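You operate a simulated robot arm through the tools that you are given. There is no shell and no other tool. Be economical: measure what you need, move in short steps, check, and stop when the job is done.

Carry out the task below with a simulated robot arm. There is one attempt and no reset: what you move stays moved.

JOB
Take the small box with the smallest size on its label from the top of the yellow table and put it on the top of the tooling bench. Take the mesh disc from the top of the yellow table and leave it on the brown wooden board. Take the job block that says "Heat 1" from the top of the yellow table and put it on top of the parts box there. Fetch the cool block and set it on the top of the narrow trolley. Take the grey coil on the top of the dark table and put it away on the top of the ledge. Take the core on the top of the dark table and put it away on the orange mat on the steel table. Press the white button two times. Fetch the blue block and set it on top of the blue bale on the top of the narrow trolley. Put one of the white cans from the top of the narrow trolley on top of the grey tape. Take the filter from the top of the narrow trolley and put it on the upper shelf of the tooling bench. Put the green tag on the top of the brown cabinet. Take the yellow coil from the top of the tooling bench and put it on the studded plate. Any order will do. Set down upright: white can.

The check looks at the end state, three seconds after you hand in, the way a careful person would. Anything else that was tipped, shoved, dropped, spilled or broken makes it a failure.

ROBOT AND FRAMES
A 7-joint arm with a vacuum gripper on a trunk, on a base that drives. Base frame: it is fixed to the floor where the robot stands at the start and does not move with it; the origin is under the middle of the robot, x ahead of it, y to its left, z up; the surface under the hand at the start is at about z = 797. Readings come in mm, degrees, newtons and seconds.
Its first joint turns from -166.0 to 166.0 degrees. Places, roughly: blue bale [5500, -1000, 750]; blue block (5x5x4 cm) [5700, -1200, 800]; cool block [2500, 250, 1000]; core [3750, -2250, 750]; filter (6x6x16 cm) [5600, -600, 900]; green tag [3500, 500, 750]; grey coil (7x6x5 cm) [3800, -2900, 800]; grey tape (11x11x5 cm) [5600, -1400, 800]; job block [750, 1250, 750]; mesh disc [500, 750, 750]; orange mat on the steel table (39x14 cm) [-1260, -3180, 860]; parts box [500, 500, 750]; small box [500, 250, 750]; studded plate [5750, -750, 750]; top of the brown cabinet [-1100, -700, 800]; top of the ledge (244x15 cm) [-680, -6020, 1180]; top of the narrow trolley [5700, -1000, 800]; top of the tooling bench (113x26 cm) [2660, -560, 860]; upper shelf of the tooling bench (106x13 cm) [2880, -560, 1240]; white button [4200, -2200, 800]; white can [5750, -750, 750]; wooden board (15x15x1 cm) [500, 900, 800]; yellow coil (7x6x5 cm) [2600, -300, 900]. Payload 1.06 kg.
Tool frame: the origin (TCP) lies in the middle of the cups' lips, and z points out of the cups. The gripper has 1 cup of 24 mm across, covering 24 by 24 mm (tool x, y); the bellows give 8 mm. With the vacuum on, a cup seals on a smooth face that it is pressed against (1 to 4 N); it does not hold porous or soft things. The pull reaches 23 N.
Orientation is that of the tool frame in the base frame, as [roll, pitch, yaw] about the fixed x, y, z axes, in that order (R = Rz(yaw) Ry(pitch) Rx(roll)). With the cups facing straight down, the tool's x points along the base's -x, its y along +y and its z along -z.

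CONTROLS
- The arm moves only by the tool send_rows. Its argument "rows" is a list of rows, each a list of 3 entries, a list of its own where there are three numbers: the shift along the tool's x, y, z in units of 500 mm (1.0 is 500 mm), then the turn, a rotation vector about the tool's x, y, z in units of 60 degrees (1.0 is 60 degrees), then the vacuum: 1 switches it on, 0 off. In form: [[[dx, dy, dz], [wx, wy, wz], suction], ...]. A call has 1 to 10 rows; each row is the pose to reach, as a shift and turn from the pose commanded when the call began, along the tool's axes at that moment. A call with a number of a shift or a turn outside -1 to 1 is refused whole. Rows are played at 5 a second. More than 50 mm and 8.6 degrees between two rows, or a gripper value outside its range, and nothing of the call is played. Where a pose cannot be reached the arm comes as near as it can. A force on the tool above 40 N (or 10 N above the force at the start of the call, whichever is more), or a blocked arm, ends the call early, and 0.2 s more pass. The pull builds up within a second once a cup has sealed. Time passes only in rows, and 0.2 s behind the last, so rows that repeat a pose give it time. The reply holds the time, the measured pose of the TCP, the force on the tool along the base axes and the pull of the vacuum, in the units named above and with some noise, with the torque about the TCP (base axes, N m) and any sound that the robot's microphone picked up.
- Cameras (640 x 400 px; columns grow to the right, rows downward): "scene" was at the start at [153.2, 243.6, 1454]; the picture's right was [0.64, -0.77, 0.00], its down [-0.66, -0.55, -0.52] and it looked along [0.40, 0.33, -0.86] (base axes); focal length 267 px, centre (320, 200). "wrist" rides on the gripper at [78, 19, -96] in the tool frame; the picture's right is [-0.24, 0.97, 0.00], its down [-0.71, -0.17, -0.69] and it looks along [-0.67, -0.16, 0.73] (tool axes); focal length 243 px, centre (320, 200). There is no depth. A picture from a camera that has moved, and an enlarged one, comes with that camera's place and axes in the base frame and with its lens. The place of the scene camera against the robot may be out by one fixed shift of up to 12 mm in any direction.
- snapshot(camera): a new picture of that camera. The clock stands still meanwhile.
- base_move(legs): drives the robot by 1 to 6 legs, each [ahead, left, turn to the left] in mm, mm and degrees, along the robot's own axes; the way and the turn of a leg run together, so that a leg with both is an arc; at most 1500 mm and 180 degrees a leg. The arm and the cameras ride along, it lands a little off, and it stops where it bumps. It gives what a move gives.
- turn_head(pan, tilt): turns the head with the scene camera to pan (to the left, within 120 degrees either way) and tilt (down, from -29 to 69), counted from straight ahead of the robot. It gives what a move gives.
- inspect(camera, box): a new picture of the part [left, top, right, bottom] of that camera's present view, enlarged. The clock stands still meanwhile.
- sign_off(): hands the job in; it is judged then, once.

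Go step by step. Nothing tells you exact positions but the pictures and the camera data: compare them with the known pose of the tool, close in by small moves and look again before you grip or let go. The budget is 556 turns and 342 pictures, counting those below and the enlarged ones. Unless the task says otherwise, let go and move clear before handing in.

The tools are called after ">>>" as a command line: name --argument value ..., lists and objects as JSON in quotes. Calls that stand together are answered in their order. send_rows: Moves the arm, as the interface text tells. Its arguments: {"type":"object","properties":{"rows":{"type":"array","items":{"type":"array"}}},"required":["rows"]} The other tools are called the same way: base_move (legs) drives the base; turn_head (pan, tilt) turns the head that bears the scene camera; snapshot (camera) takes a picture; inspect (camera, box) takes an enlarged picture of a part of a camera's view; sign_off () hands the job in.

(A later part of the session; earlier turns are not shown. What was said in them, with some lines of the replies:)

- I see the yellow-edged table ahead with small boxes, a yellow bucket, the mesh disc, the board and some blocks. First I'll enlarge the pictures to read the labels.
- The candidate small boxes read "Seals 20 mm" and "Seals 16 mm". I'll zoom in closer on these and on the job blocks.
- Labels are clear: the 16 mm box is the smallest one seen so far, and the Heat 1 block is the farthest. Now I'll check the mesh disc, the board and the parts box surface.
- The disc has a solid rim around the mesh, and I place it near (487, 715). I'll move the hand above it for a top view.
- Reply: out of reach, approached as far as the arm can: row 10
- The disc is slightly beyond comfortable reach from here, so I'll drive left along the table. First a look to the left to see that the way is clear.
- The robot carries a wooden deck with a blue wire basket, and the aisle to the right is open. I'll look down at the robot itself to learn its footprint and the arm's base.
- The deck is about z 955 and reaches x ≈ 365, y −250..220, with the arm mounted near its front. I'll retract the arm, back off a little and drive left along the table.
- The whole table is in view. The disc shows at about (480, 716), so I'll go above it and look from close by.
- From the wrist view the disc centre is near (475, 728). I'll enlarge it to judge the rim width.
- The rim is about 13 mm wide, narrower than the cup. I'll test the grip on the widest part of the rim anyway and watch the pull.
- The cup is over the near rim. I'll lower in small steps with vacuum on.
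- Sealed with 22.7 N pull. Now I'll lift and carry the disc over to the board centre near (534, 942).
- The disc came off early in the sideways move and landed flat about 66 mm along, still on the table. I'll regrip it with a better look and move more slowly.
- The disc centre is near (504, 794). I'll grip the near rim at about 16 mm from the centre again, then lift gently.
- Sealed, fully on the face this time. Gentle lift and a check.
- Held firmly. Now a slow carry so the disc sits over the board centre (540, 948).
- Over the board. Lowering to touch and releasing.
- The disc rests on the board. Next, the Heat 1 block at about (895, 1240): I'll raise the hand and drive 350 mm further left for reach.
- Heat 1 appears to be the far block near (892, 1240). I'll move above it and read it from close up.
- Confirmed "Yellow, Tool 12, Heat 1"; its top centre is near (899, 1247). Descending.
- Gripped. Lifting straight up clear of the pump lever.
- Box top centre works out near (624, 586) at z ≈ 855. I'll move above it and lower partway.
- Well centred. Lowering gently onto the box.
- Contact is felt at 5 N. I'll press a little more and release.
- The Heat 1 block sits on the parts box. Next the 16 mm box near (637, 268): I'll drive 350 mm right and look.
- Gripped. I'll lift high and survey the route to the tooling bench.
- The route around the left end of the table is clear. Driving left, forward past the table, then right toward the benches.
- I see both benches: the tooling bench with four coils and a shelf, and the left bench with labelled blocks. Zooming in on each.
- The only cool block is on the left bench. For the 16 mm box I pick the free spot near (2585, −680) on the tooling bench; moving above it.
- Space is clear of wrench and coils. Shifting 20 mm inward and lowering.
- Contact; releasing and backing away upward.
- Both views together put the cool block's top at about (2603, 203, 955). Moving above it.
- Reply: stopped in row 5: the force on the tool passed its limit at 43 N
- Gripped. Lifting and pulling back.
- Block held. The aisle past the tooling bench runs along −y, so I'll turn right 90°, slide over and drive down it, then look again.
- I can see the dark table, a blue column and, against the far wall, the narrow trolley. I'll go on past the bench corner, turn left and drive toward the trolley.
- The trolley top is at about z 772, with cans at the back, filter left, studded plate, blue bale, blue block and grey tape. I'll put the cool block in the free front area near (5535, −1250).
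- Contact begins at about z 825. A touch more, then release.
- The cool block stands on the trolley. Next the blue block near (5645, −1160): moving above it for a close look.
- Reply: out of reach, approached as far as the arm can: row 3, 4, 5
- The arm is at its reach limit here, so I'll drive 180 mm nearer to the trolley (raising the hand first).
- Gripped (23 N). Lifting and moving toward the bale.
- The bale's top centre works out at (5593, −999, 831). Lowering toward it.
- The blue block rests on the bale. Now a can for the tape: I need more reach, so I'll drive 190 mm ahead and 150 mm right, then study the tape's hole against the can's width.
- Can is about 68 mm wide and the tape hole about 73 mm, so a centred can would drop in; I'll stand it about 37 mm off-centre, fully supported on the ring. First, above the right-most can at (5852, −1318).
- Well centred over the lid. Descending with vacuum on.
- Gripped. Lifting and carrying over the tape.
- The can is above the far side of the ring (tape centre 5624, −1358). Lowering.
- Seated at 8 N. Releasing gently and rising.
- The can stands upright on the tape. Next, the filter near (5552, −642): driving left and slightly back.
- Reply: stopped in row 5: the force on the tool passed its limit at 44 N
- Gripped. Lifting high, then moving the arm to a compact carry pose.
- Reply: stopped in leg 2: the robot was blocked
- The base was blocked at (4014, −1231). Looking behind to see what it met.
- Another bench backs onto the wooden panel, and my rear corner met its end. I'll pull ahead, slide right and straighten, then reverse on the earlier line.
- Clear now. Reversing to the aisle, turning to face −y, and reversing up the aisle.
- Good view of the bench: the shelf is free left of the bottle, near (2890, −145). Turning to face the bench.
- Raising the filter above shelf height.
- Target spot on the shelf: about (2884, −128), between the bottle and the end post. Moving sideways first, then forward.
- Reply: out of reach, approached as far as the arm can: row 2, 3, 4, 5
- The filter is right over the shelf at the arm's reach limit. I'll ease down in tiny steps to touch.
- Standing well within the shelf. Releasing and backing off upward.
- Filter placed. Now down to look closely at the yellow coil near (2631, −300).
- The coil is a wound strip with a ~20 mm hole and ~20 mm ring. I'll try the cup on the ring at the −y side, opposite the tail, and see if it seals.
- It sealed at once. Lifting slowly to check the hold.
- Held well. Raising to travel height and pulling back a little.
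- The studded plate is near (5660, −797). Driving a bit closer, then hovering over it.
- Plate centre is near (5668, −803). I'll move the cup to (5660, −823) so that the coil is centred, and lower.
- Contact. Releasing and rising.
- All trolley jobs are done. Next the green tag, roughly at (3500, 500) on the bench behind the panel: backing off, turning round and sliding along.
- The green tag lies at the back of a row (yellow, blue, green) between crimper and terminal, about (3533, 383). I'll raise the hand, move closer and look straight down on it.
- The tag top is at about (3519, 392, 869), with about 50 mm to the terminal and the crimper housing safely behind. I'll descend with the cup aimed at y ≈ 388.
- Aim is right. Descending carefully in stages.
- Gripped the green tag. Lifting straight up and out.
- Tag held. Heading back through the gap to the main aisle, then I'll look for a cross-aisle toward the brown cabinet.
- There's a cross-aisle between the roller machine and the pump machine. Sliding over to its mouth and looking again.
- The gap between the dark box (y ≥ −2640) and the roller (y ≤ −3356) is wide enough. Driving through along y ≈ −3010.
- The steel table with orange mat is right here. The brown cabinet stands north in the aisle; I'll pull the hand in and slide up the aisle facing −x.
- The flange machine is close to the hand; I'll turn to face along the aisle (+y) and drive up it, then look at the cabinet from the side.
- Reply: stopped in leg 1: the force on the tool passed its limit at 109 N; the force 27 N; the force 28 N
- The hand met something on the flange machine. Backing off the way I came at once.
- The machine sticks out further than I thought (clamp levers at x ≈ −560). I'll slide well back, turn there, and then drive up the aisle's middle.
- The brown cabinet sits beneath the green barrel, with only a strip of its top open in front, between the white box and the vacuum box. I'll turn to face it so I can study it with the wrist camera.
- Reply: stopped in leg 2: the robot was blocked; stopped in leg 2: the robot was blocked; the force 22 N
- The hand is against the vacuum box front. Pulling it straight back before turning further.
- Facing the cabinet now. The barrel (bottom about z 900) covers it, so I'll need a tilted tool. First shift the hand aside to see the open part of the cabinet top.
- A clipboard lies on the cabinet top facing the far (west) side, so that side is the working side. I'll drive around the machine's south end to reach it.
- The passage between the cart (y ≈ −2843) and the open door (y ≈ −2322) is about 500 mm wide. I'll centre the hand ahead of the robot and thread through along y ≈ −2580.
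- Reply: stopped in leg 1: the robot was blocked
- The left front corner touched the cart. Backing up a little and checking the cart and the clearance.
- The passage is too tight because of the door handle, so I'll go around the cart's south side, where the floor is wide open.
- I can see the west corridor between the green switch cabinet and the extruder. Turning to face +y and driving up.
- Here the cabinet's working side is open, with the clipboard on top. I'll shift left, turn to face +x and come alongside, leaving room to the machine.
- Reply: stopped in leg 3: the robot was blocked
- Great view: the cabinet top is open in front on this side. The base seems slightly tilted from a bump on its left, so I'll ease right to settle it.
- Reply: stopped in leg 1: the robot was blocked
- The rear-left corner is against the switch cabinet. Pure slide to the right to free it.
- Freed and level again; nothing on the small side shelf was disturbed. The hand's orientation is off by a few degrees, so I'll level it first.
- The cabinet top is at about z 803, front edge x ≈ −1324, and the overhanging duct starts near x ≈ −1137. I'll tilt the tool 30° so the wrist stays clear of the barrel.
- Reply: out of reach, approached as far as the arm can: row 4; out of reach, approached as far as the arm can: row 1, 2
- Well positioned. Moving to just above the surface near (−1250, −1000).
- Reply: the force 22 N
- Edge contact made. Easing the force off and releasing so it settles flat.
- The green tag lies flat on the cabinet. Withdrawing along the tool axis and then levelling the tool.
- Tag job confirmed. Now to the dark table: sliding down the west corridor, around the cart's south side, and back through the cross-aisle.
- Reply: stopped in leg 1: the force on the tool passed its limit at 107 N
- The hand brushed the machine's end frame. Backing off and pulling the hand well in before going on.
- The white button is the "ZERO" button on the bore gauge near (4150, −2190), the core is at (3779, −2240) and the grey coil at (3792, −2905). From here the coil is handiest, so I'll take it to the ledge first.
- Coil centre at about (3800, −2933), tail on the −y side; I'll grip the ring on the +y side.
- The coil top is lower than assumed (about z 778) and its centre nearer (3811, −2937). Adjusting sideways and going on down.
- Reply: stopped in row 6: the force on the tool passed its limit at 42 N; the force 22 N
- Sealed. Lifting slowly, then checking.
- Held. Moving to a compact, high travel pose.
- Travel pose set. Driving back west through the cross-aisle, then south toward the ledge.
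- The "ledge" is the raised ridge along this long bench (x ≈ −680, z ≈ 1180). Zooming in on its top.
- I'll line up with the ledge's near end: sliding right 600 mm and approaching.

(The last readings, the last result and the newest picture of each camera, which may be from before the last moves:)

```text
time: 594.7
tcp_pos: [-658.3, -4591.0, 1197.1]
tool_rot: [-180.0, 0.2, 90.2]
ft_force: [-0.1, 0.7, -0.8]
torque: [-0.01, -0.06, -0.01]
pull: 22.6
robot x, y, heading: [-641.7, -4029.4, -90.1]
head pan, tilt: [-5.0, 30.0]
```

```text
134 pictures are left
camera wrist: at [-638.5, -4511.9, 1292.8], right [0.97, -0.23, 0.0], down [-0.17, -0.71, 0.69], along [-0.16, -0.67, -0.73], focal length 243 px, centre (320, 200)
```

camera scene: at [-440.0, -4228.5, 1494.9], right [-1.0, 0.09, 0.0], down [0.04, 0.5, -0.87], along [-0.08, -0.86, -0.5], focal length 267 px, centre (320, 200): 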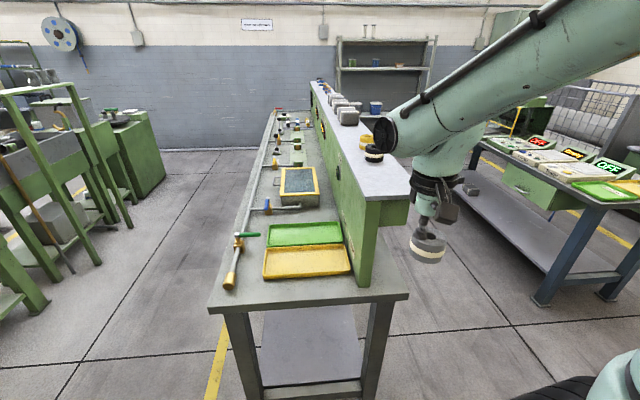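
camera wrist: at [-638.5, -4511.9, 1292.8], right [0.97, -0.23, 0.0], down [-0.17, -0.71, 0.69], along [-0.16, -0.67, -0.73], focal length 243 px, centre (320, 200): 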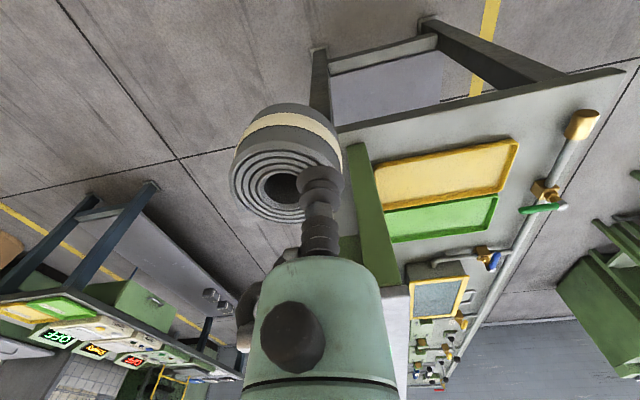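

The first 280 mm of the ledge are free. Raising the coil, then moving over it.

>>> send_rows --rows '[[[0, 0, -0.05], [0, 0, 0], 1], [[0, 0, -0.11], [0, 0, 0], 1], [[0, 0, -0.17], [0, 0, 0], 1], [[-0.03, 0, -0.2], [0, 0, 0], 1], [[-0.1, 0, -0.2], [0, 0, 0], 1], [[-0.18, 0, -0.2], [0, 0, 0], 1], [[-0.26, 0, -0.2], [0, 0, 0], 1], [[-0.34, 0, -0.2], [0, 0, 0], 1], [[-0.41, 0, -0.2], [0, 0, 0], 1], [[-0.46, -0.006, -0.2], [0, 0, 0], 1]]'

>>> snapshot --camera "wrist"

>>> snapshot --camera "scene"

```text
time: 596.9
tcp_pos: [-659.1, -4821.9, 1296.9]
tool_rot: [180.0, 0.2, 90.3]
ft_force: [0.0, 0.6, -1.0]
torque: [0.0, -0.02, 0.0]
pull: 22.9
robot x, y, heading: [-641.8, -4025.6, -89.9]
head pan, tilt: [-5.0, 30.0]
```

```text
133 pictures are left
camera wrist: at [-641.0, -4742.0, 1392.9], right [0.97, -0.23, 0.0], down [-0.17, -0.71, 0.69], along [-0.16, -0.67, -0.73], focal length 243 px, centre (320, 200)
```

wrist: 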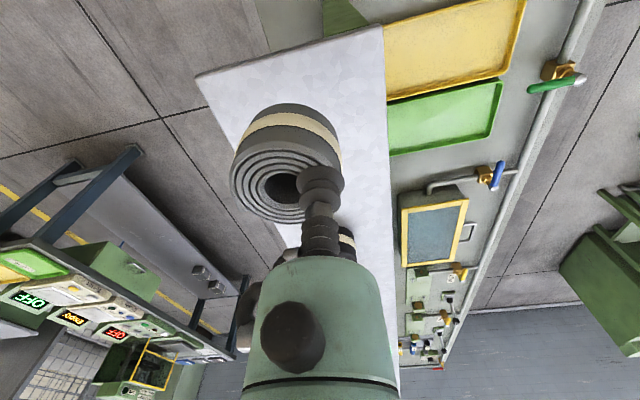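

```text
132 pictures are left
camera scene: at [-439.9, -4228.1, 1494.9], right [-1.0, 0.09, 0.0], down [0.04, 0.5, -0.87], along [-0.08, -0.86, -0.5], focal length 267 px, centre (320, 200)
```

scene: 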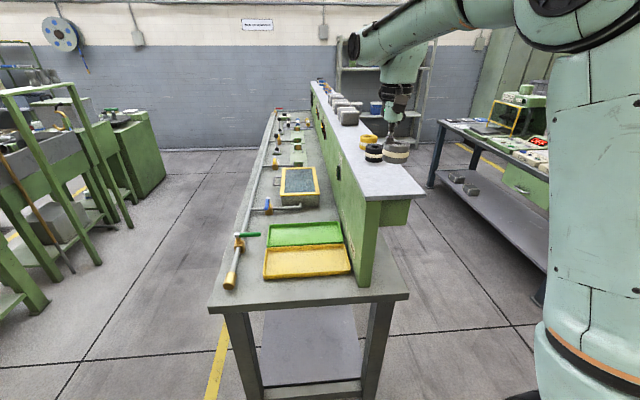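

The ledge runs x −752…−603 with its end at y ≈ −4780. Moving to its centre-line at y ≈ −4885 and lowering.

>>> send_rows --rows '[[[-0.05, 0, 0], [0, 0, 0], 1], [[-0.1, 0, 0], [0, 0, 0], 1], [[-0.126, 0, 0.03], [0, 0, 0], 1], [[-0.126, 0, 0.08], [0, 0, 0], 1], [[-0.126, 0, 0.11], [0, 0, 0], 1], [[-0.126, 0, 0.12], [0, 0, 0], 1]]'

>>> snapshot --camera "wrist"

>>> inspect --camera "scene" --box '[340, 100, 440, 220]'

```text
time: 598.3
tcp_pos: [-659.7, -4884.1, 1238.0]
tool_rot: [180.0, 0.2, 90.2]
ft_force: [0.3, 0.5, -1.5]
torque: [-0.01, -0.02, 0.01]
pull: 22.8
robot x, y, heading: [-644.5, -4028.3, -90.0]
head pan, tilt: [-5.0, 30.0]
```

```text
131 pictures are left
camera wrist: at [-641.2, -4805.2, 1333.7], right [0.97, -0.23, 0.0], down [-0.17, -0.71, 0.69], along [-0.16, -0.67, -0.73], focal length 243 px, centre (320, 200)
```

wrist: 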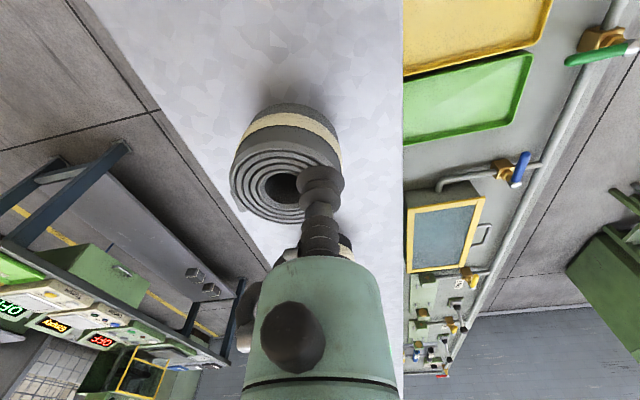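

```text
3.33 times, centred on (390, 160) of scene
camera zoom: at [-439.9, -4228.4, 1494.9], right [-1.0, 0.09, 0.0], down [0.04, 0.5, -0.87], along [-0.08, -0.86, -0.5], focal length 891 px, centre (87, 333)
```

zoom: 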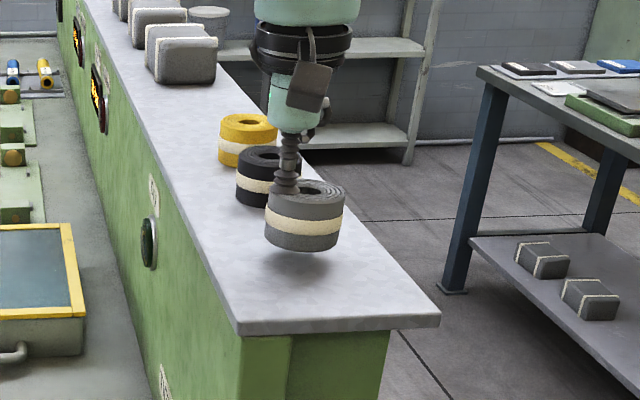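

>>> send_rows --rows '[[[0, 0, 0.008], [0, 0, 0], 1], [[0, 0, 0.014], [0, 0, 0], 1], [[0, 0, 0.02], [0, 0, 0], 1]]'

```text
time: 599.1
tcp_pos: [-658.6, -4883.4, 1228.1]
tool_rot: [-179.9, 0.2, 90.1]
ft_force: [0.1, -0.2, -1.3]
torque: [0.02, -0.03, -0.04]
pull: 23.2
robot x, y, heading: [-642.6, -4026.6, -90.0]
head pan, tilt: [-5.0, 30.0]
```

>>> send_rows --rows '[[[0, 0, 0.005], [0, 0, 0], 1], [[0, 0, 0.01], [0, 0, 0], 1], [[0, 0, 0.014], [0, 0, 0], 1]]'

```text
time: 599.9
tcp_pos: [-659.1, -4883.6, 1220.4]
tool_rot: [-179.9, 0.3, 90.3]
ft_force: [1.9, 0.9, 1.8]
torque: [-0.02, -0.02, -0.01]
pull: 23.1
robot x, y, heading: [-644.0, -4030.1, -90.0]
head pan, tilt: [-5.0, 30.0]
```

Touching down. A bit more, then release and rise.

>>> send_rows --rows '[[[0, 0, 0.004], [0, 0, 0], 1], [[0, 0, 0.005], [0, 0, 0], 1], [[0, 0, 0.003], [0, 0, 0], 0], [[0, 0, 0.0], [0, 0, 0], 0], [[0, 0, -0.006], [0, 0, 0], 0], [[0, 0, -0.03], [0, 0, 0], 0], [[0, 0, -0.1], [0, 0, 0], 0], [[0.05, 0, -0.16], [0, 0, 0], 0], [[0.14, 0, -0.18], [0, 0, 0], 0], [[0.23, 0, -0.18], [0, 0, 0], 0]]'

>>> inspect --camera "scene" --box '[340, 100, 440, 220]'

>>> snapshot --camera "wrist"

```text
time: 602.1
tcp_pos: [-657.4, -4770.1, 1311.9]
tool_rot: [180.0, 0.1, 90.1]
ft_force: [0.2, 0.5, -0.6]
torque: [0.06, 0.01, 0.0]
pull: 0.0
robot x, y, heading: [-642.0, -4033.1, -90.2]
head pan, tilt: [-5.0, 30.0]
```

```text
3.33 times, centred on (390, 160) of scene
camera zoom: at [-439.8, -4229.2, 1494.8], right [-1.0, 0.09, 0.0], down [0.04, 0.5, -0.87], along [-0.08, -0.86, -0.5], focal length 891 px, centre (87, 333)
```

zoom: 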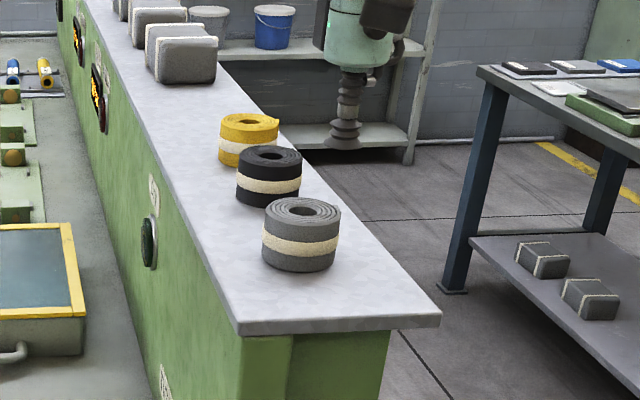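

```text
128 pictures are left
camera wrist: at [-638.4, -4690.0, 1408.0], right [0.97, -0.23, 0.0], down [-0.17, -0.71, 0.69], along [-0.16, -0.67, -0.73], focal length 243 px, centre (320, 200)
```

wrist: 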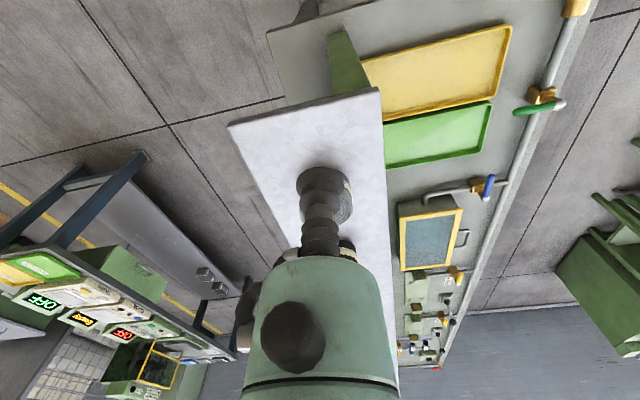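

The grey coil is on the ledge. Next the button and core: returning to the dark table, this time to its north side.

>>> base_move --legs '[[-200, 0, 0], [0, 0, 90], [700, 0, 0], [0, 820, 0], [1300, 0, 0], [1100, 0, 0]]'

```text
time: 626.4
tcp_pos: [3204.1, -3022.2, 1312.5]
tool_rot: [180.0, 0.1, -179.8]
ft_force: [-0.4, 0.3, -0.5]
torque: [0.01, 0.03, 0.0]
pull: 0.1
robot x, y, heading: [2466.0, -3009.5, -0.0]
head pan, tilt: [-5.0, 30.0]
```

>>> base_move --legs '[[0, 1470, 0], [1450, 0, 0], [100, 120, 0], [0, 0, -90]]'

>>> turn_head --pan 0 --tilt 50

>>> snapshot --camera "scene"

>>> snapshot --camera "wrist"

```text
time: 645.2
tcp_pos: [3982.1, -2131.5, 1311.7]
tool_rot: [-180.0, 0.2, 91.0]
ft_force: [-0.7, 0.8, 0.0]
torque: [0.0, 0.03, 0.01]
pull: 0.0
robot x, y, heading: [3984.9, -1389.9, -89.2]
head pan, tilt: [-5.0, 30.0]
```

```text
time: 646.0
tcp_pos: [3983.6, -2130.3, 1312.1]
tool_rot: [-179.9, 0.4, 91.0]
ft_force: [0.6, 0.5, -0.2]
torque: [0.0, 0.0, 0.0]
pull: 0.1
robot x, y, heading: [3986.1, -1395.0, -89.2]
head pan, tilt: [0.0, 50.0]
```

```text
127 pictures are left
camera scene: at [4200.0, -1574.7, 1465.4], right [-1.0, -0.01, 0.0], down [-0.01, 0.77, -0.64], along [0.01, -0.64, -0.77], focal length 267 px, centre (320, 200)
```

scene: 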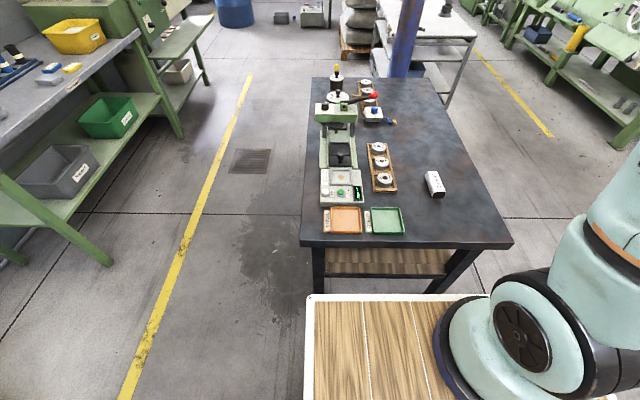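

```text
126 pictures are left
camera wrist: at [4000.4, -2051.9, 1408.4], right [0.98, -0.22, 0.0], down [-0.16, -0.71, 0.69], along [-0.15, -0.67, -0.73], focal length 243 px, centre (320, 200)
```

wrist: 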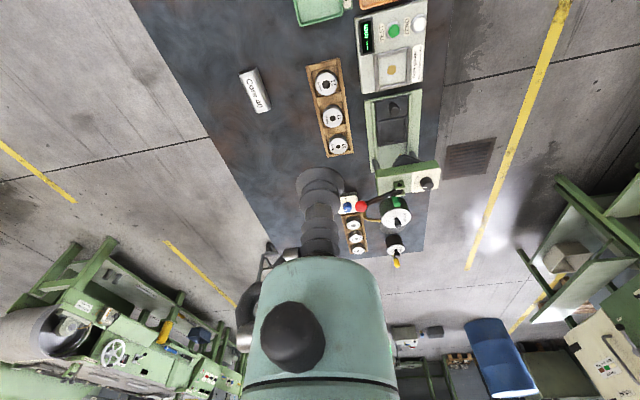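

The white ZERO button is near (4182, −2171). Lowering the hand to hover above it.

>>> send_rows --rows '[[[-0.0067, 0.0383, 0.08], [0, 0, 0], 0], [[-0.0134, 0.0766, 0.16], [0, 0, 0], 0], [[-0.02, 0.115, 0.24], [0, 0, 0], 0], [[-0.027, 0.153, 0.32], [0, 0, 0], 0], [[-0.033, 0.191, 0.4], [0, 0, 0], 0], [[-0.04, 0.23, 0.48], [0, 0, 0], 0], [[-0.047, 0.268, 0.56], [0, 0, 0], 0], [[-0.054, 0.306, 0.64], [0, 0, 0], 0], [[-0.06, 0.345, 0.72], [0, 0, 0], 0], [[-0.067, 0.383, 0.79], [0, 0, 0], 0]]'

>>> snapshot --camera "wrist"

```text
time: 648.2
tcp_pos: [4173.8, -2163.8, 916.0]
tool_rot: [179.9, 0.3, 91.1]
ft_force: [0.9, 0.6, 0.4]
torque: [0.03, 0.0, 0.01]
pull: 0.1
robot x, y, heading: [3986.7, -1390.9, -89.4]
head pan, tilt: [0.0, 50.0]
```

```text
125 pictures are left
camera wrist: at [4191.2, -2083.3, 1012.5], right [0.98, -0.22, 0.0], down [-0.16, -0.71, 0.69], along [-0.15, -0.67, -0.73], focal length 243 px, centre (320, 200)
```

wrist: 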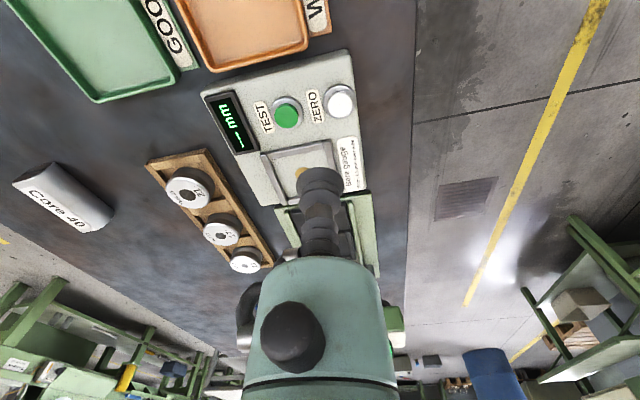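

>>> send_rows --rows '[[[-0.025, 0.032, 0.06], [0, 0, 0], 0], [[-0.025, 0.032, 0.14], [0, 0, 0], 0], [[-0.025, 0.032, 0.2], [0, 0, 0], 0], [[-0.025, 0.032, 0.232], [0, 0, 0], 0]]'

>>> inspect --camera "wrist" --box '[220, 80, 420, 220]'

```text
time: 649.2
tcp_pos: [4191.4, -2176.3, 800.6]
tool_rot: [180.0, 0.2, 91.0]
ft_force: [-0.1, 0.6, 0.3]
torque: [0.02, -0.01, -0.01]
pull: 0.1
robot x, y, heading: [3988.4, -1387.6, -89.4]
head pan, tilt: [0.0, 50.0]
```

```text
2.86 times, centred on (320, 150) of wrist
camera zoom: at [4208.5, -2096.9, 897.2], right [0.98, -0.22, 0.0], down [-0.16, -0.71, 0.69], along [-0.15, -0.67, -0.73], focal length 693 px, centre (320, 343)
```

zoom: 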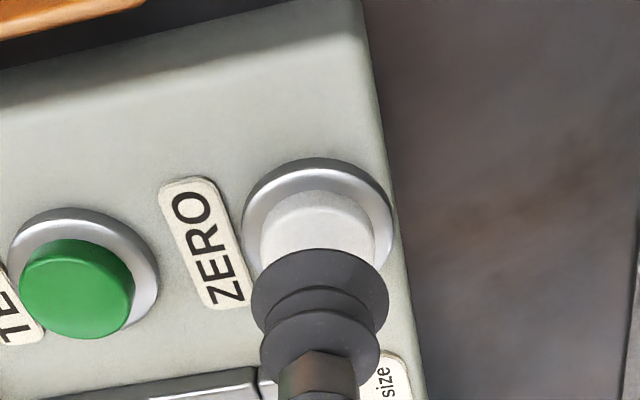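

Aligned over the button. First press: lowering in small steps.

>>> send_rows --rows '[[[0, 0, 0.02], [0, 0, 0], 0], [[0, 0, 0.034], [0, 0, 0], 0], [[0, 0, 0.042], [0, 0, 0], 0], [[0, 0, 0.048], [0, 0, 0], 0]]'

```text
time: 650.2
tcp_pos: [4191.5, -2175.8, 777.2]
tool_rot: [179.9, 0.3, 91.0]
ft_force: [1.0, -0.7, 1.6]
torque: [0.01, 0.0, 0.01]
pull: 0.1
robot x, y, heading: [3989.8, -1390.7, -89.4]
head pan, tilt: [0.0, 50.0]
heard: click
```

A click was heard: press one. Raising fully off it.

>>> send_rows --rows '[[[0, 0, -0.02], [0, 0, 0], 0], [[0, 0, -0.046], [0, 0, 0], 0], [[0, 0, -0.046], [0, 0, 0], 0]]'

>>> inspect --camera "wrist" --box '[220, 80, 420, 220]'

```text
time: 651.0
tcp_pos: [4191.4, -2176.3, 800.7]
tool_rot: [-180.0, 0.2, 91.1]
ft_force: [0.7, -0.3, 1.0]
torque: [0.0, 0.01, -0.01]
pull: 0.0
robot x, y, heading: [3985.7, -1393.3, -89.0]
head pan, tilt: [0.0, 50.0]
```

```text
2.86 times, centred on (320, 150) of wrist
camera zoom: at [4209.1, -2096.2, 896.2], right [0.98, -0.22, 0.0], down [-0.16, -0.71, 0.69], along [-0.15, -0.67, -0.73], focal length 693 px, centre (320, 343)
```

zoom: 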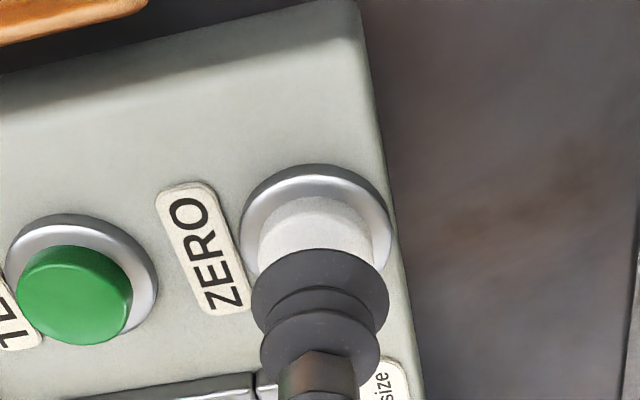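

Second press.

>>> send_rows --rows '[[[0, 0, 0.02], [0, 0, 0], 0], [[0, 0, 0.034], [0, 0, 0], 0], [[0, 0, 0.042], [0, 0, 0], 0], [[0, 0, 0.047], [0, 0, 0], 0]]'

```text
time: 652.0
tcp_pos: [4192.3, -2176.0, 777.2]
tool_rot: [180.0, 0.2, 91.0]
ft_force: [-0.6, 1.1, 1.9]
torque: [-0.03, -0.03, 0.0]
pull: 0.0
robot x, y, heading: [3984.9, -1394.7, -89.0]
head pan, tilt: [0.0, 50.0]
heard: click
```

Two clicks in all. Rising and moving over to the core.

>>> send_rows --rows '[[[0, 0, -0.06], [0, 0, 0], 0], [[0, 0, -0.14], [0, 0, 0], 0], [[0, -0.04, -0.22], [0, 0, 0], 0], [[-0.01, -0.13, -0.24], [0, 0, 0], 0], [[-0.02, -0.22, -0.25], [0, 0, 0], 0], [[-0.04, -0.31, -0.25], [0, 0, 0], 0], [[-0.06, -0.4, -0.25], [0, 0, 0], 0], [[-0.07, -0.49, -0.25], [0, 0, 0], 0], [[-0.08, -0.58, -0.25], [0, 0, 0], 0], [[-0.09, -0.67, -0.25], [0, 0, 0], 0]]'

>>> snapshot --camera "wrist"

```text
time: 654.2
tcp_pos: [3855.6, -2225.8, 904.6]
tool_rot: [-179.9, 0.3, 91.0]
ft_force: [0.9, -1.3, 0.4]
torque: [0.01, -0.02, 0.02]
pull: 0.1
robot x, y, heading: [3986.9, -1393.6, -89.1]
head pan, tilt: [0.0, 50.0]
```

```text
122 pictures are left
camera wrist: at [3873.5, -2146.7, 1000.3], right [0.98, -0.22, 0.0], down [-0.16, -0.71, 0.69], along [-0.15, -0.67, -0.73], focal length 243 px, centre (320, 200)
```

wrist: 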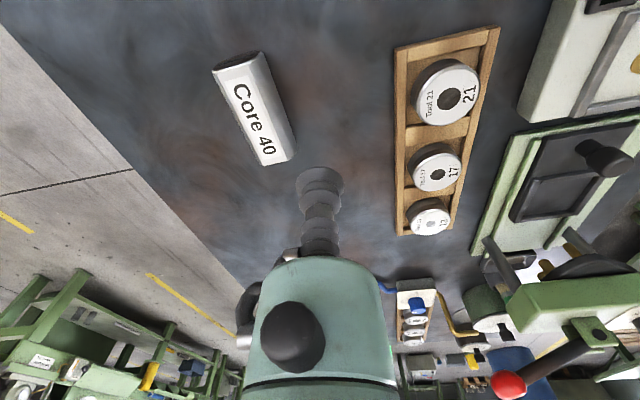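

>>> inspect --camera "wrist" --box '[190, 30, 330, 190]'

>>> inspect --camera "scene" --box '[400, 150, 470, 220]'

```text
2.50 times, centred on (260, 110) of wrist
camera zoom: at [3873.5, -2146.7, 1000.3], right [0.98, -0.22, 0.0], down [-0.16, -0.71, 0.69], along [-0.15, -0.67, -0.73], focal length 606 px, centre (470, 425)
```

zoom: 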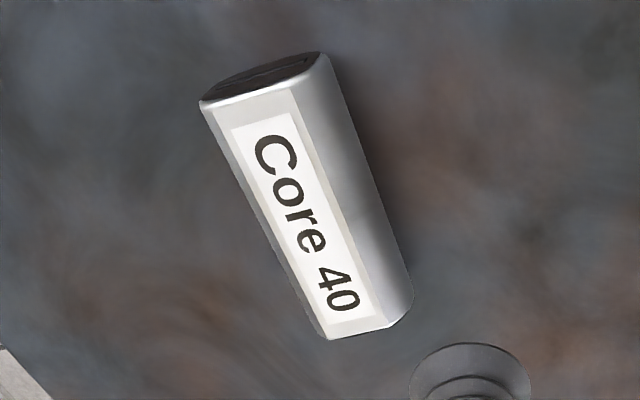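

```text
5.71 times, centred on (435, 185) of scene
camera zoom: at [4200.6, -1574.5, 1465.3], right [-1.0, -0.02, 0.0], down [-0.01, 0.77, -0.64], along [0.01, -0.64, -0.77], focal length 1528 px, centre (-337, 286)
```

zoom: 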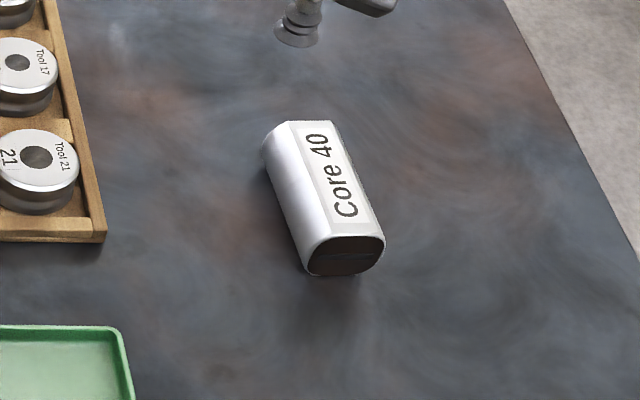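

>>> send_rows --rows '[[[-0.004, -0.07, 0.04], [0, 0, 0], 0], [[-0.008, -0.136, 0.09], [0, 0, 0], 0], [[-0.008, -0.136, 0.15], [0, 0, 0], 0], [[-0.008, -0.136, 0.2], [0, 0, 0], 0]]'

>>> inspect --camera "wrist" --box '[220, 80, 420, 220]'

```text
time: 655.2
tcp_pos: [3788.7, -2233.5, 802.2]
tool_rot: [-180.0, 0.3, 91.1]
ft_force: [0.5, -0.1, -0.3]
torque: [-0.03, 0.01, -0.02]
pull: 0.0
robot x, y, heading: [3989.6, -1391.7, -89.3]
head pan, tilt: [0.0, 50.0]
```

```text
2.86 times, centred on (320, 150) of wrist
camera zoom: at [3806.6, -2152.9, 898.2], right [0.98, -0.22, 0.0], down [-0.16, -0.71, 0.69], along [-0.15, -0.67, -0.73], focal length 693 px, centre (320, 343)
```

zoom: 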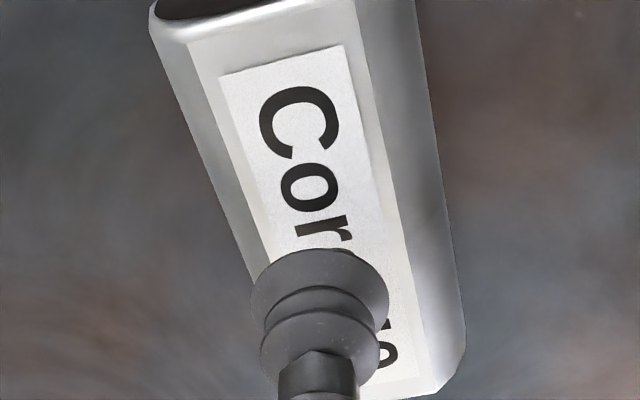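

>>> send_rows --rows '[[[0, 0, 0.03], [0, 0, 0], 1], [[0, 0, 0.044], [0, 0, 0], 1], [[0, 0, 0.052], [0, 0, 0], 1], [[0, 0, 0.058], [0, 0, 0], 1], [[0, 0, 0.063], [0, 0, 0], 1], [[0, 0, 0.067], [0, 0, 0], 1]]'

```text
time: 656.6
tcp_pos: [3788.1, -2232.7, 771.7]
tool_rot: [-180.0, 0.4, 91.0]
ft_force: [4.0, 12.7, 36.3]
torque: [-0.18, 0.05, -0.03]
pull: 23.3
robot x, y, heading: [3988.3, -1388.6, -89.3]
head pan, tilt: [0.0, 50.0]
```

Sealed on the core. Lifting and moving into a compact travel pose.

>>> send_rows --rows '[[[0, 0, -0.012], [0, 0, 0], 1], [[0, 0, -0.04], [0, 0, 0], 1], [[0, 0, -0.09], [0, 0, 0], 1], [[0, 0, -0.16], [0, 0, 0], 1], [[0.02, 0.02, -0.23], [0, 0, 0], 1], [[0.06, 0.05, -0.3], [0, 0, 0], 1], [[0.1, 0.08, -0.37], [0, 0, 0], 1], [[0.15, 0.12, -0.43], [0, 0, 0], 1], [[0.2, 0.16, -0.49], [0, 0, 0], 1], [[0.25, 0.2, -0.55], [0, 0, 0], 1]]'

>>> send_rows --rows '[[[0.05, 0.04, -0.06], [0, 0, 0], 1], [[0.1, 0.08, -0.12], [0, 0, 0], 1], [[0.15, 0.12, -0.18], [0, 0, 0], 1], [[0.2, 0.16, -0.22], [0, 0, 0], 1], [[0.24, 0.19, -0.25], [0, 0, 0], 1]]'

>>> snapshot --camera "wrist"

```text
time: 658.9
tcp_pos: [3888.8, -2102.7, 1042.7]
tool_rot: [180.0, 0.2, 91.1]
ft_force: [-1.0, -0.6, -3.5]
torque: [0.07, 0.0, 0.06]
pull: 23.1
robot x, y, heading: [3986.1, -1390.7, -89.4]
head pan, tilt: [0.0, 50.0]
```

```text
time: 660.0
tcp_pos: [3982.0, -1981.3, 1167.8]
tool_rot: [179.9, 0.1, 91.2]
ft_force: [0.3, -0.2, -4.5]
torque: [0.07, -0.03, 0.0]
pull: 22.3
robot x, y, heading: [3986.9, -1387.7, -89.1]
head pan, tilt: [0.0, 50.0]
```

```text
118 pictures are left
camera wrist: at [3998.2, -1901.4, 1262.6], right [0.98, -0.22, 0.0], down [-0.16, -0.71, 0.69], along [-0.15, -0.67, -0.73], focal length 243 px, centre (320, 200)
```

wrist: 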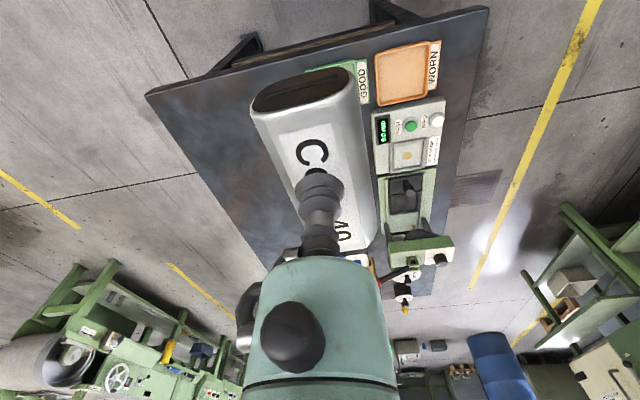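

>>> base_move --legs '[[0, 220, 0], [0, 0, -90.5], [0, 170, 0], [1000, 0, 0], [780, 0, 0]]'

```text
time: 675.2
tcp_pos: [1836.2, -1530.1, 1166.9]
tool_rot: [180.0, 0.3, -0.3]
ft_force: [0.7, 0.4, -4.9]
torque: [0.02, -0.03, 0.01]
pull: 22.9
robot x, y, heading: [2427.7, -1550.4, 179.4]
head pan, tilt: [0.0, 50.0]
```

>>> base_move --legs '[[0, 1450, 0.6], [1300, 0, 0], [1150, 0, 0], [250, 130, 0]]'

>>> turn_head --pan 0 --tilt 45

>>> snapshot --camera "scene"

>>> snapshot --camera "wrist"

```text
time: 695.5
tcp_pos: [-862.0, -3061.1, 1166.0]
tool_rot: [-179.9, 0.2, -1.1]
ft_force: [-0.1, -0.2, -3.8]
torque: [0.06, -0.03, -0.01]
pull: 23.1
robot x, y, heading: [-276.3, -3087.5, 178.8]
head pan, tilt: [0.0, 50.0]
```

```text
time: 696.2
tcp_pos: [-862.4, -3061.3, 1165.6]
tool_rot: [-180.0, 0.3, -1.1]
ft_force: [-0.6, 0.1, -3.4]
torque: [0.01, -0.07, 0.01]
pull: 22.7
robot x, y, heading: [-270.7, -3085.1, 178.8]
head pan, tilt: [0.0, 45.0]
```

```text
117 pictures are left
camera scene: at [-457.6, -3304.4, 1472.2], right [0.02, 1.0, 0.0], down [0.71, -0.02, -0.71], along [-0.71, 0.02, -0.71], focal length 267 px, centre (320, 200)
```

scene: 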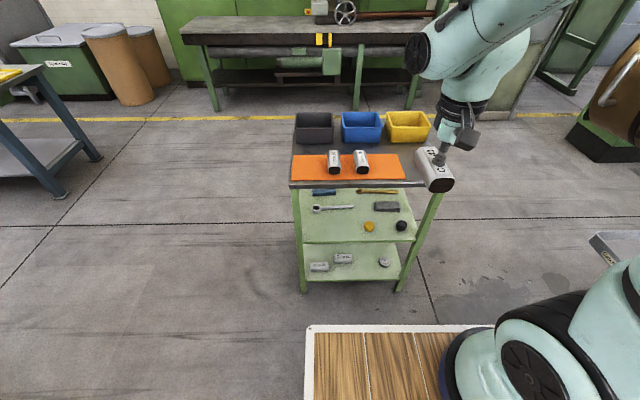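

```text
116 pictures are left
camera wrist: at [-783.8, -3081.0, 1262.4], right [-0.25, -0.97, 0.0], down [-0.7, 0.18, 0.69], along [-0.67, 0.17, -0.73], focal length 243 px, centre (320, 200)
```

wrist: 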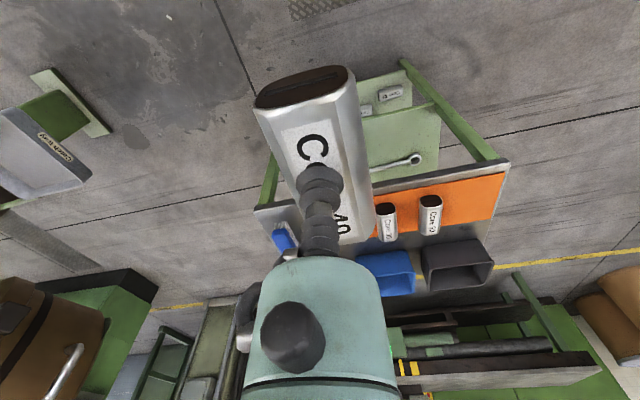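

The mat has free room at its +y end, near (−1255, −3036), beside the two cores. Moving over it and turning the core to lie straight.

>>> send_rows --rows '[[[-0.075, -0.003, 0.02], [0, 0, 0.03], 1], [[-0.155, -0.007, 0.04], [0, 0, 0.06], 1], [[-0.235, -0.01, 0.07], [0, 0, 0.09], 1], [[-0.315, -0.014, 0.11], [0, 0, 0.12], 1], [[-0.395, -0.017, 0.15], [0, 0, 0.15], 1], [[-0.475, -0.021, 0.19], [0, 0, 0.18], 1], [[-0.555, -0.025, 0.23], [0, 0, 0.2], 1], [[-0.635, -0.028, 0.27], [0, 0, 0.22], 1], [[-0.715, -0.032, 0.31], [0, 0, 0.233], 1], [[-0.786, -0.035, 0.35], [0, 0, 0.233], 1]]'

>>> snapshot --camera "wrist"

>>> inspect --camera "scene" --box '[280, 90, 460, 200]'

```text
time: 698.4
tcp_pos: [-1256.1, -3036.7, 993.9]
tool_rot: [179.9, 0.3, -15.0]
ft_force: [-0.2, 0.1, -2.1]
torque: [0.0, 0.01, -0.01]
pull: 22.7
robot x, y, heading: [-270.3, -3089.7, 178.7]
head pan, tilt: [0.0, 45.0]
```

```text
115 pictures are left
camera wrist: at [-1185.4, -3074.2, 1090.0], right [-0.48, -0.88, 0.0], down [-0.64, 0.35, 0.69], along [-0.61, 0.33, -0.73], focal length 243 px, centre (320, 200)
```

wrist: 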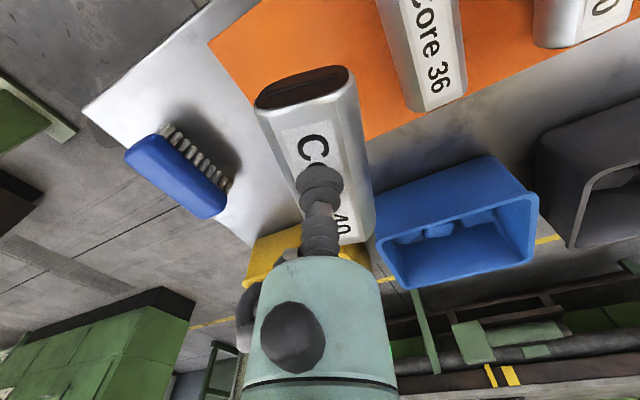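

```text
3.56 times, centred on (370, 145) of scene
camera zoom: at [-457.1, -3304.4, 1472.3], right [0.02, 1.0, 0.0], down [0.71, -0.02, -0.71], along [-0.71, 0.02, -0.71], focal length 951 px, centre (142, 396)
```

zoom: 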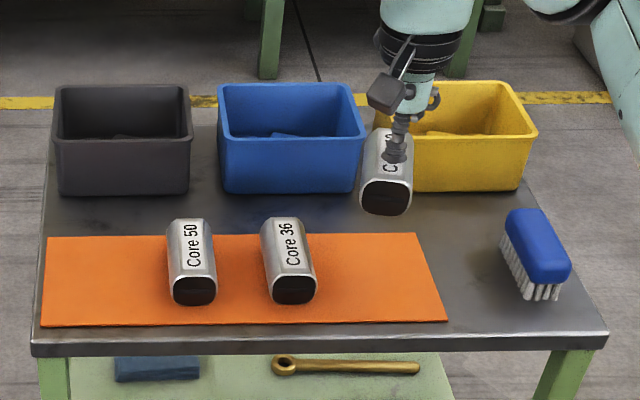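

>>> send_rows --rows '[[[0.017, -0.013, 0.05], [0, 0, 0], 1], [[0.017, -0.013, 0.11], [0, 0, 0], 1], [[0.017, -0.013, 0.15], [0, 0, 0], 1], [[0.017, -0.013, 0.168], [0, 0, 0], 1]]'

>>> inspect --camera "scene" --box '[280, 90, 460, 200]'

>>> snapshot --camera "wrist"

```text
time: 699.4
tcp_pos: [-1246.9, -3032.9, 909.7]
tool_rot: [179.9, 0.2, -15.0]
ft_force: [0.0, -0.2, -3.6]
torque: [0.01, -0.03, 0.01]
pull: 22.8
robot x, y, heading: [-273.7, -3089.7, 178.7]
head pan, tilt: [0.0, 45.0]
```

```text
3.56 times, centred on (370, 145) of scene
camera zoom: at [-457.6, -3304.4, 1472.3], right [0.02, 1.0, 0.0], down [0.71, -0.02, -0.71], along [-0.71, 0.02, -0.71], focal length 951 px, centre (142, 396)
```

zoom: 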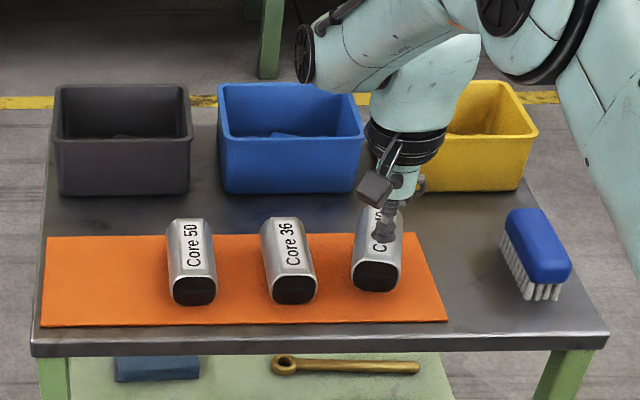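

```text
112 pictures are left
camera wrist: at [-1175.8, -3071.0, 1005.3], right [-0.48, -0.88, 0.0], down [-0.64, 0.35, 0.69], along [-0.6, 0.33, -0.73], focal length 243 px, centre (320, 200)
```

wrist: 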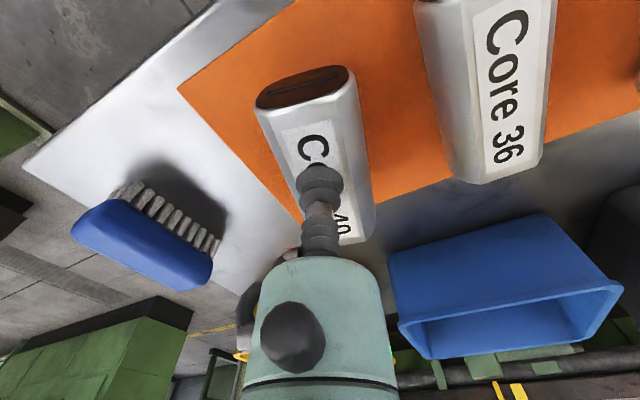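

>>> send_rows --rows '[[[0.012, -0.004, 0.006], [0, 0, 0], 1], [[0.016, -0.004, 0.012], [0, 0, 0], 1], [[0.016, -0.004, 0.017], [0, 0, 0], 1]]'

```text
time: 700.2
tcp_pos: [-1237.8, -3031.3, 901.6]
tool_rot: [179.9, 0.2, -15.0]
ft_force: [-0.4, -0.4, -3.9]
torque: [-0.02, -0.07, 0.0]
pull: 23.1
robot x, y, heading: [-275.4, -3092.5, 178.4]
head pan, tilt: [0.0, 45.0]
```

>>> send_rows --rows '[[[0, 0, 0.005], [0, 0, 0], 1], [[0, 0, 0.009], [0, 0, 0], 1], [[0, 0, 0.012], [0, 0, 0], 1]]'

```text
time: 701.0
tcp_pos: [-1237.5, -3032.9, 895.4]
tool_rot: [179.9, 0.3, -15.0]
ft_force: [5.2, 1.2, 1.7]
torque: [0.07, 0.15, -0.08]
pull: 23.0
robot x, y, heading: [-270.5, -3082.7, 178.9]
head pan, tilt: [0.0, 45.0]
```

Contact. Pressing slightly, releasing and rising.

>>> send_rows --rows '[[[0, 0, 0.003], [0, 0, 0], 1], [[0, 0, 0.004], [0, 0, 0], 0], [[0, 0, 0.002], [0, 0, 0], 0], [[0, 0, 0], [0, 0, 0], 0], [[0, 0, -0.01], [0, 0, 0], 0], [[0, 0, -0.06], [0, 0, 0], 0], [[0, 0, -0.14], [0, 0, 0], 0], [[0, 0, -0.23], [0, 0, 0], 0], [[0.06, 0, -0.3], [0, 0, 0], 0], [[0.14, 0, -0.34], [0, 0, 0], 0]]'

>>> inspect --camera "scene" --box '[280, 90, 460, 200]'

>>> snapshot --camera "wrist"

```text
time: 703.2
tcp_pos: [-1171.3, -3050.3, 1064.2]
tool_rot: [179.8, 0.2, -15.0]
ft_force: [-0.8, 0.4, 0.0]
torque: [0.02, -0.08, -0.01]
pull: 0.0
robot x, y, heading: [-272.6, -3090.2, 178.9]
head pan, tilt: [0.0, 45.0]
```

```text
3.56 times, centred on (370, 145) of scene
camera zoom: at [-458.4, -3304.2, 1472.2], right [0.02, 1.0, 0.0], down [0.71, -0.02, -0.71], along [-0.71, 0.02, -0.71], focal length 951 px, centre (142, 396)
```

zoom: 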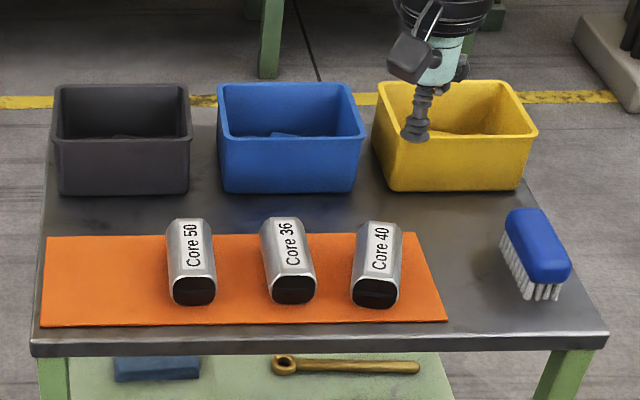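

```text
110 pictures are left
camera wrist: at [-1100.8, -3088.0, 1160.5], right [-0.48, -0.88, 0.0], down [-0.64, 0.35, 0.69], along [-0.6, 0.33, -0.73], focal length 243 px, centre (320, 200)
```

wrist: 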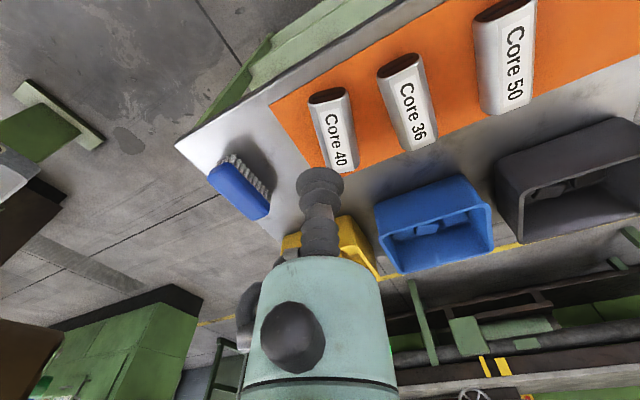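

All twelve items are placed and checked by picture, and the arm is clear of everything. Handing the job in.

>>> sign_off

```text
The job is handed in.
```

I did all twelve jobs, checked each placement by picture, and handed the work in. The two button presses I confirmed by the two clicks I heard.

Some things along the way could count against it:

- **Mesh disc:** it came off the cup once early in the carry and landed flat on the yellow table. I regripped it and set it on the wooden board.
- **White can:** it stands upright but off-centre on the tape's ring, because the tape's hole is slightly wider than the can.
- **Green tag:** I let it go resting on one edge, and it dropped flat onto the brown cabinet.
- **Bumps to machines:** the hand hit the green extruder over the brown cabinet twice at over 100 N, and once touched its vacuum box more lightly. Nothing looked moved in the pictures I took afterwards.
- **Bumps to furniture and machines:** the base touched the fitting bench, the steel table, a machine across the aisle from the brown cabinet, and a green switch cabinet. Where I looked afterwards, I saw nothing disturbed.
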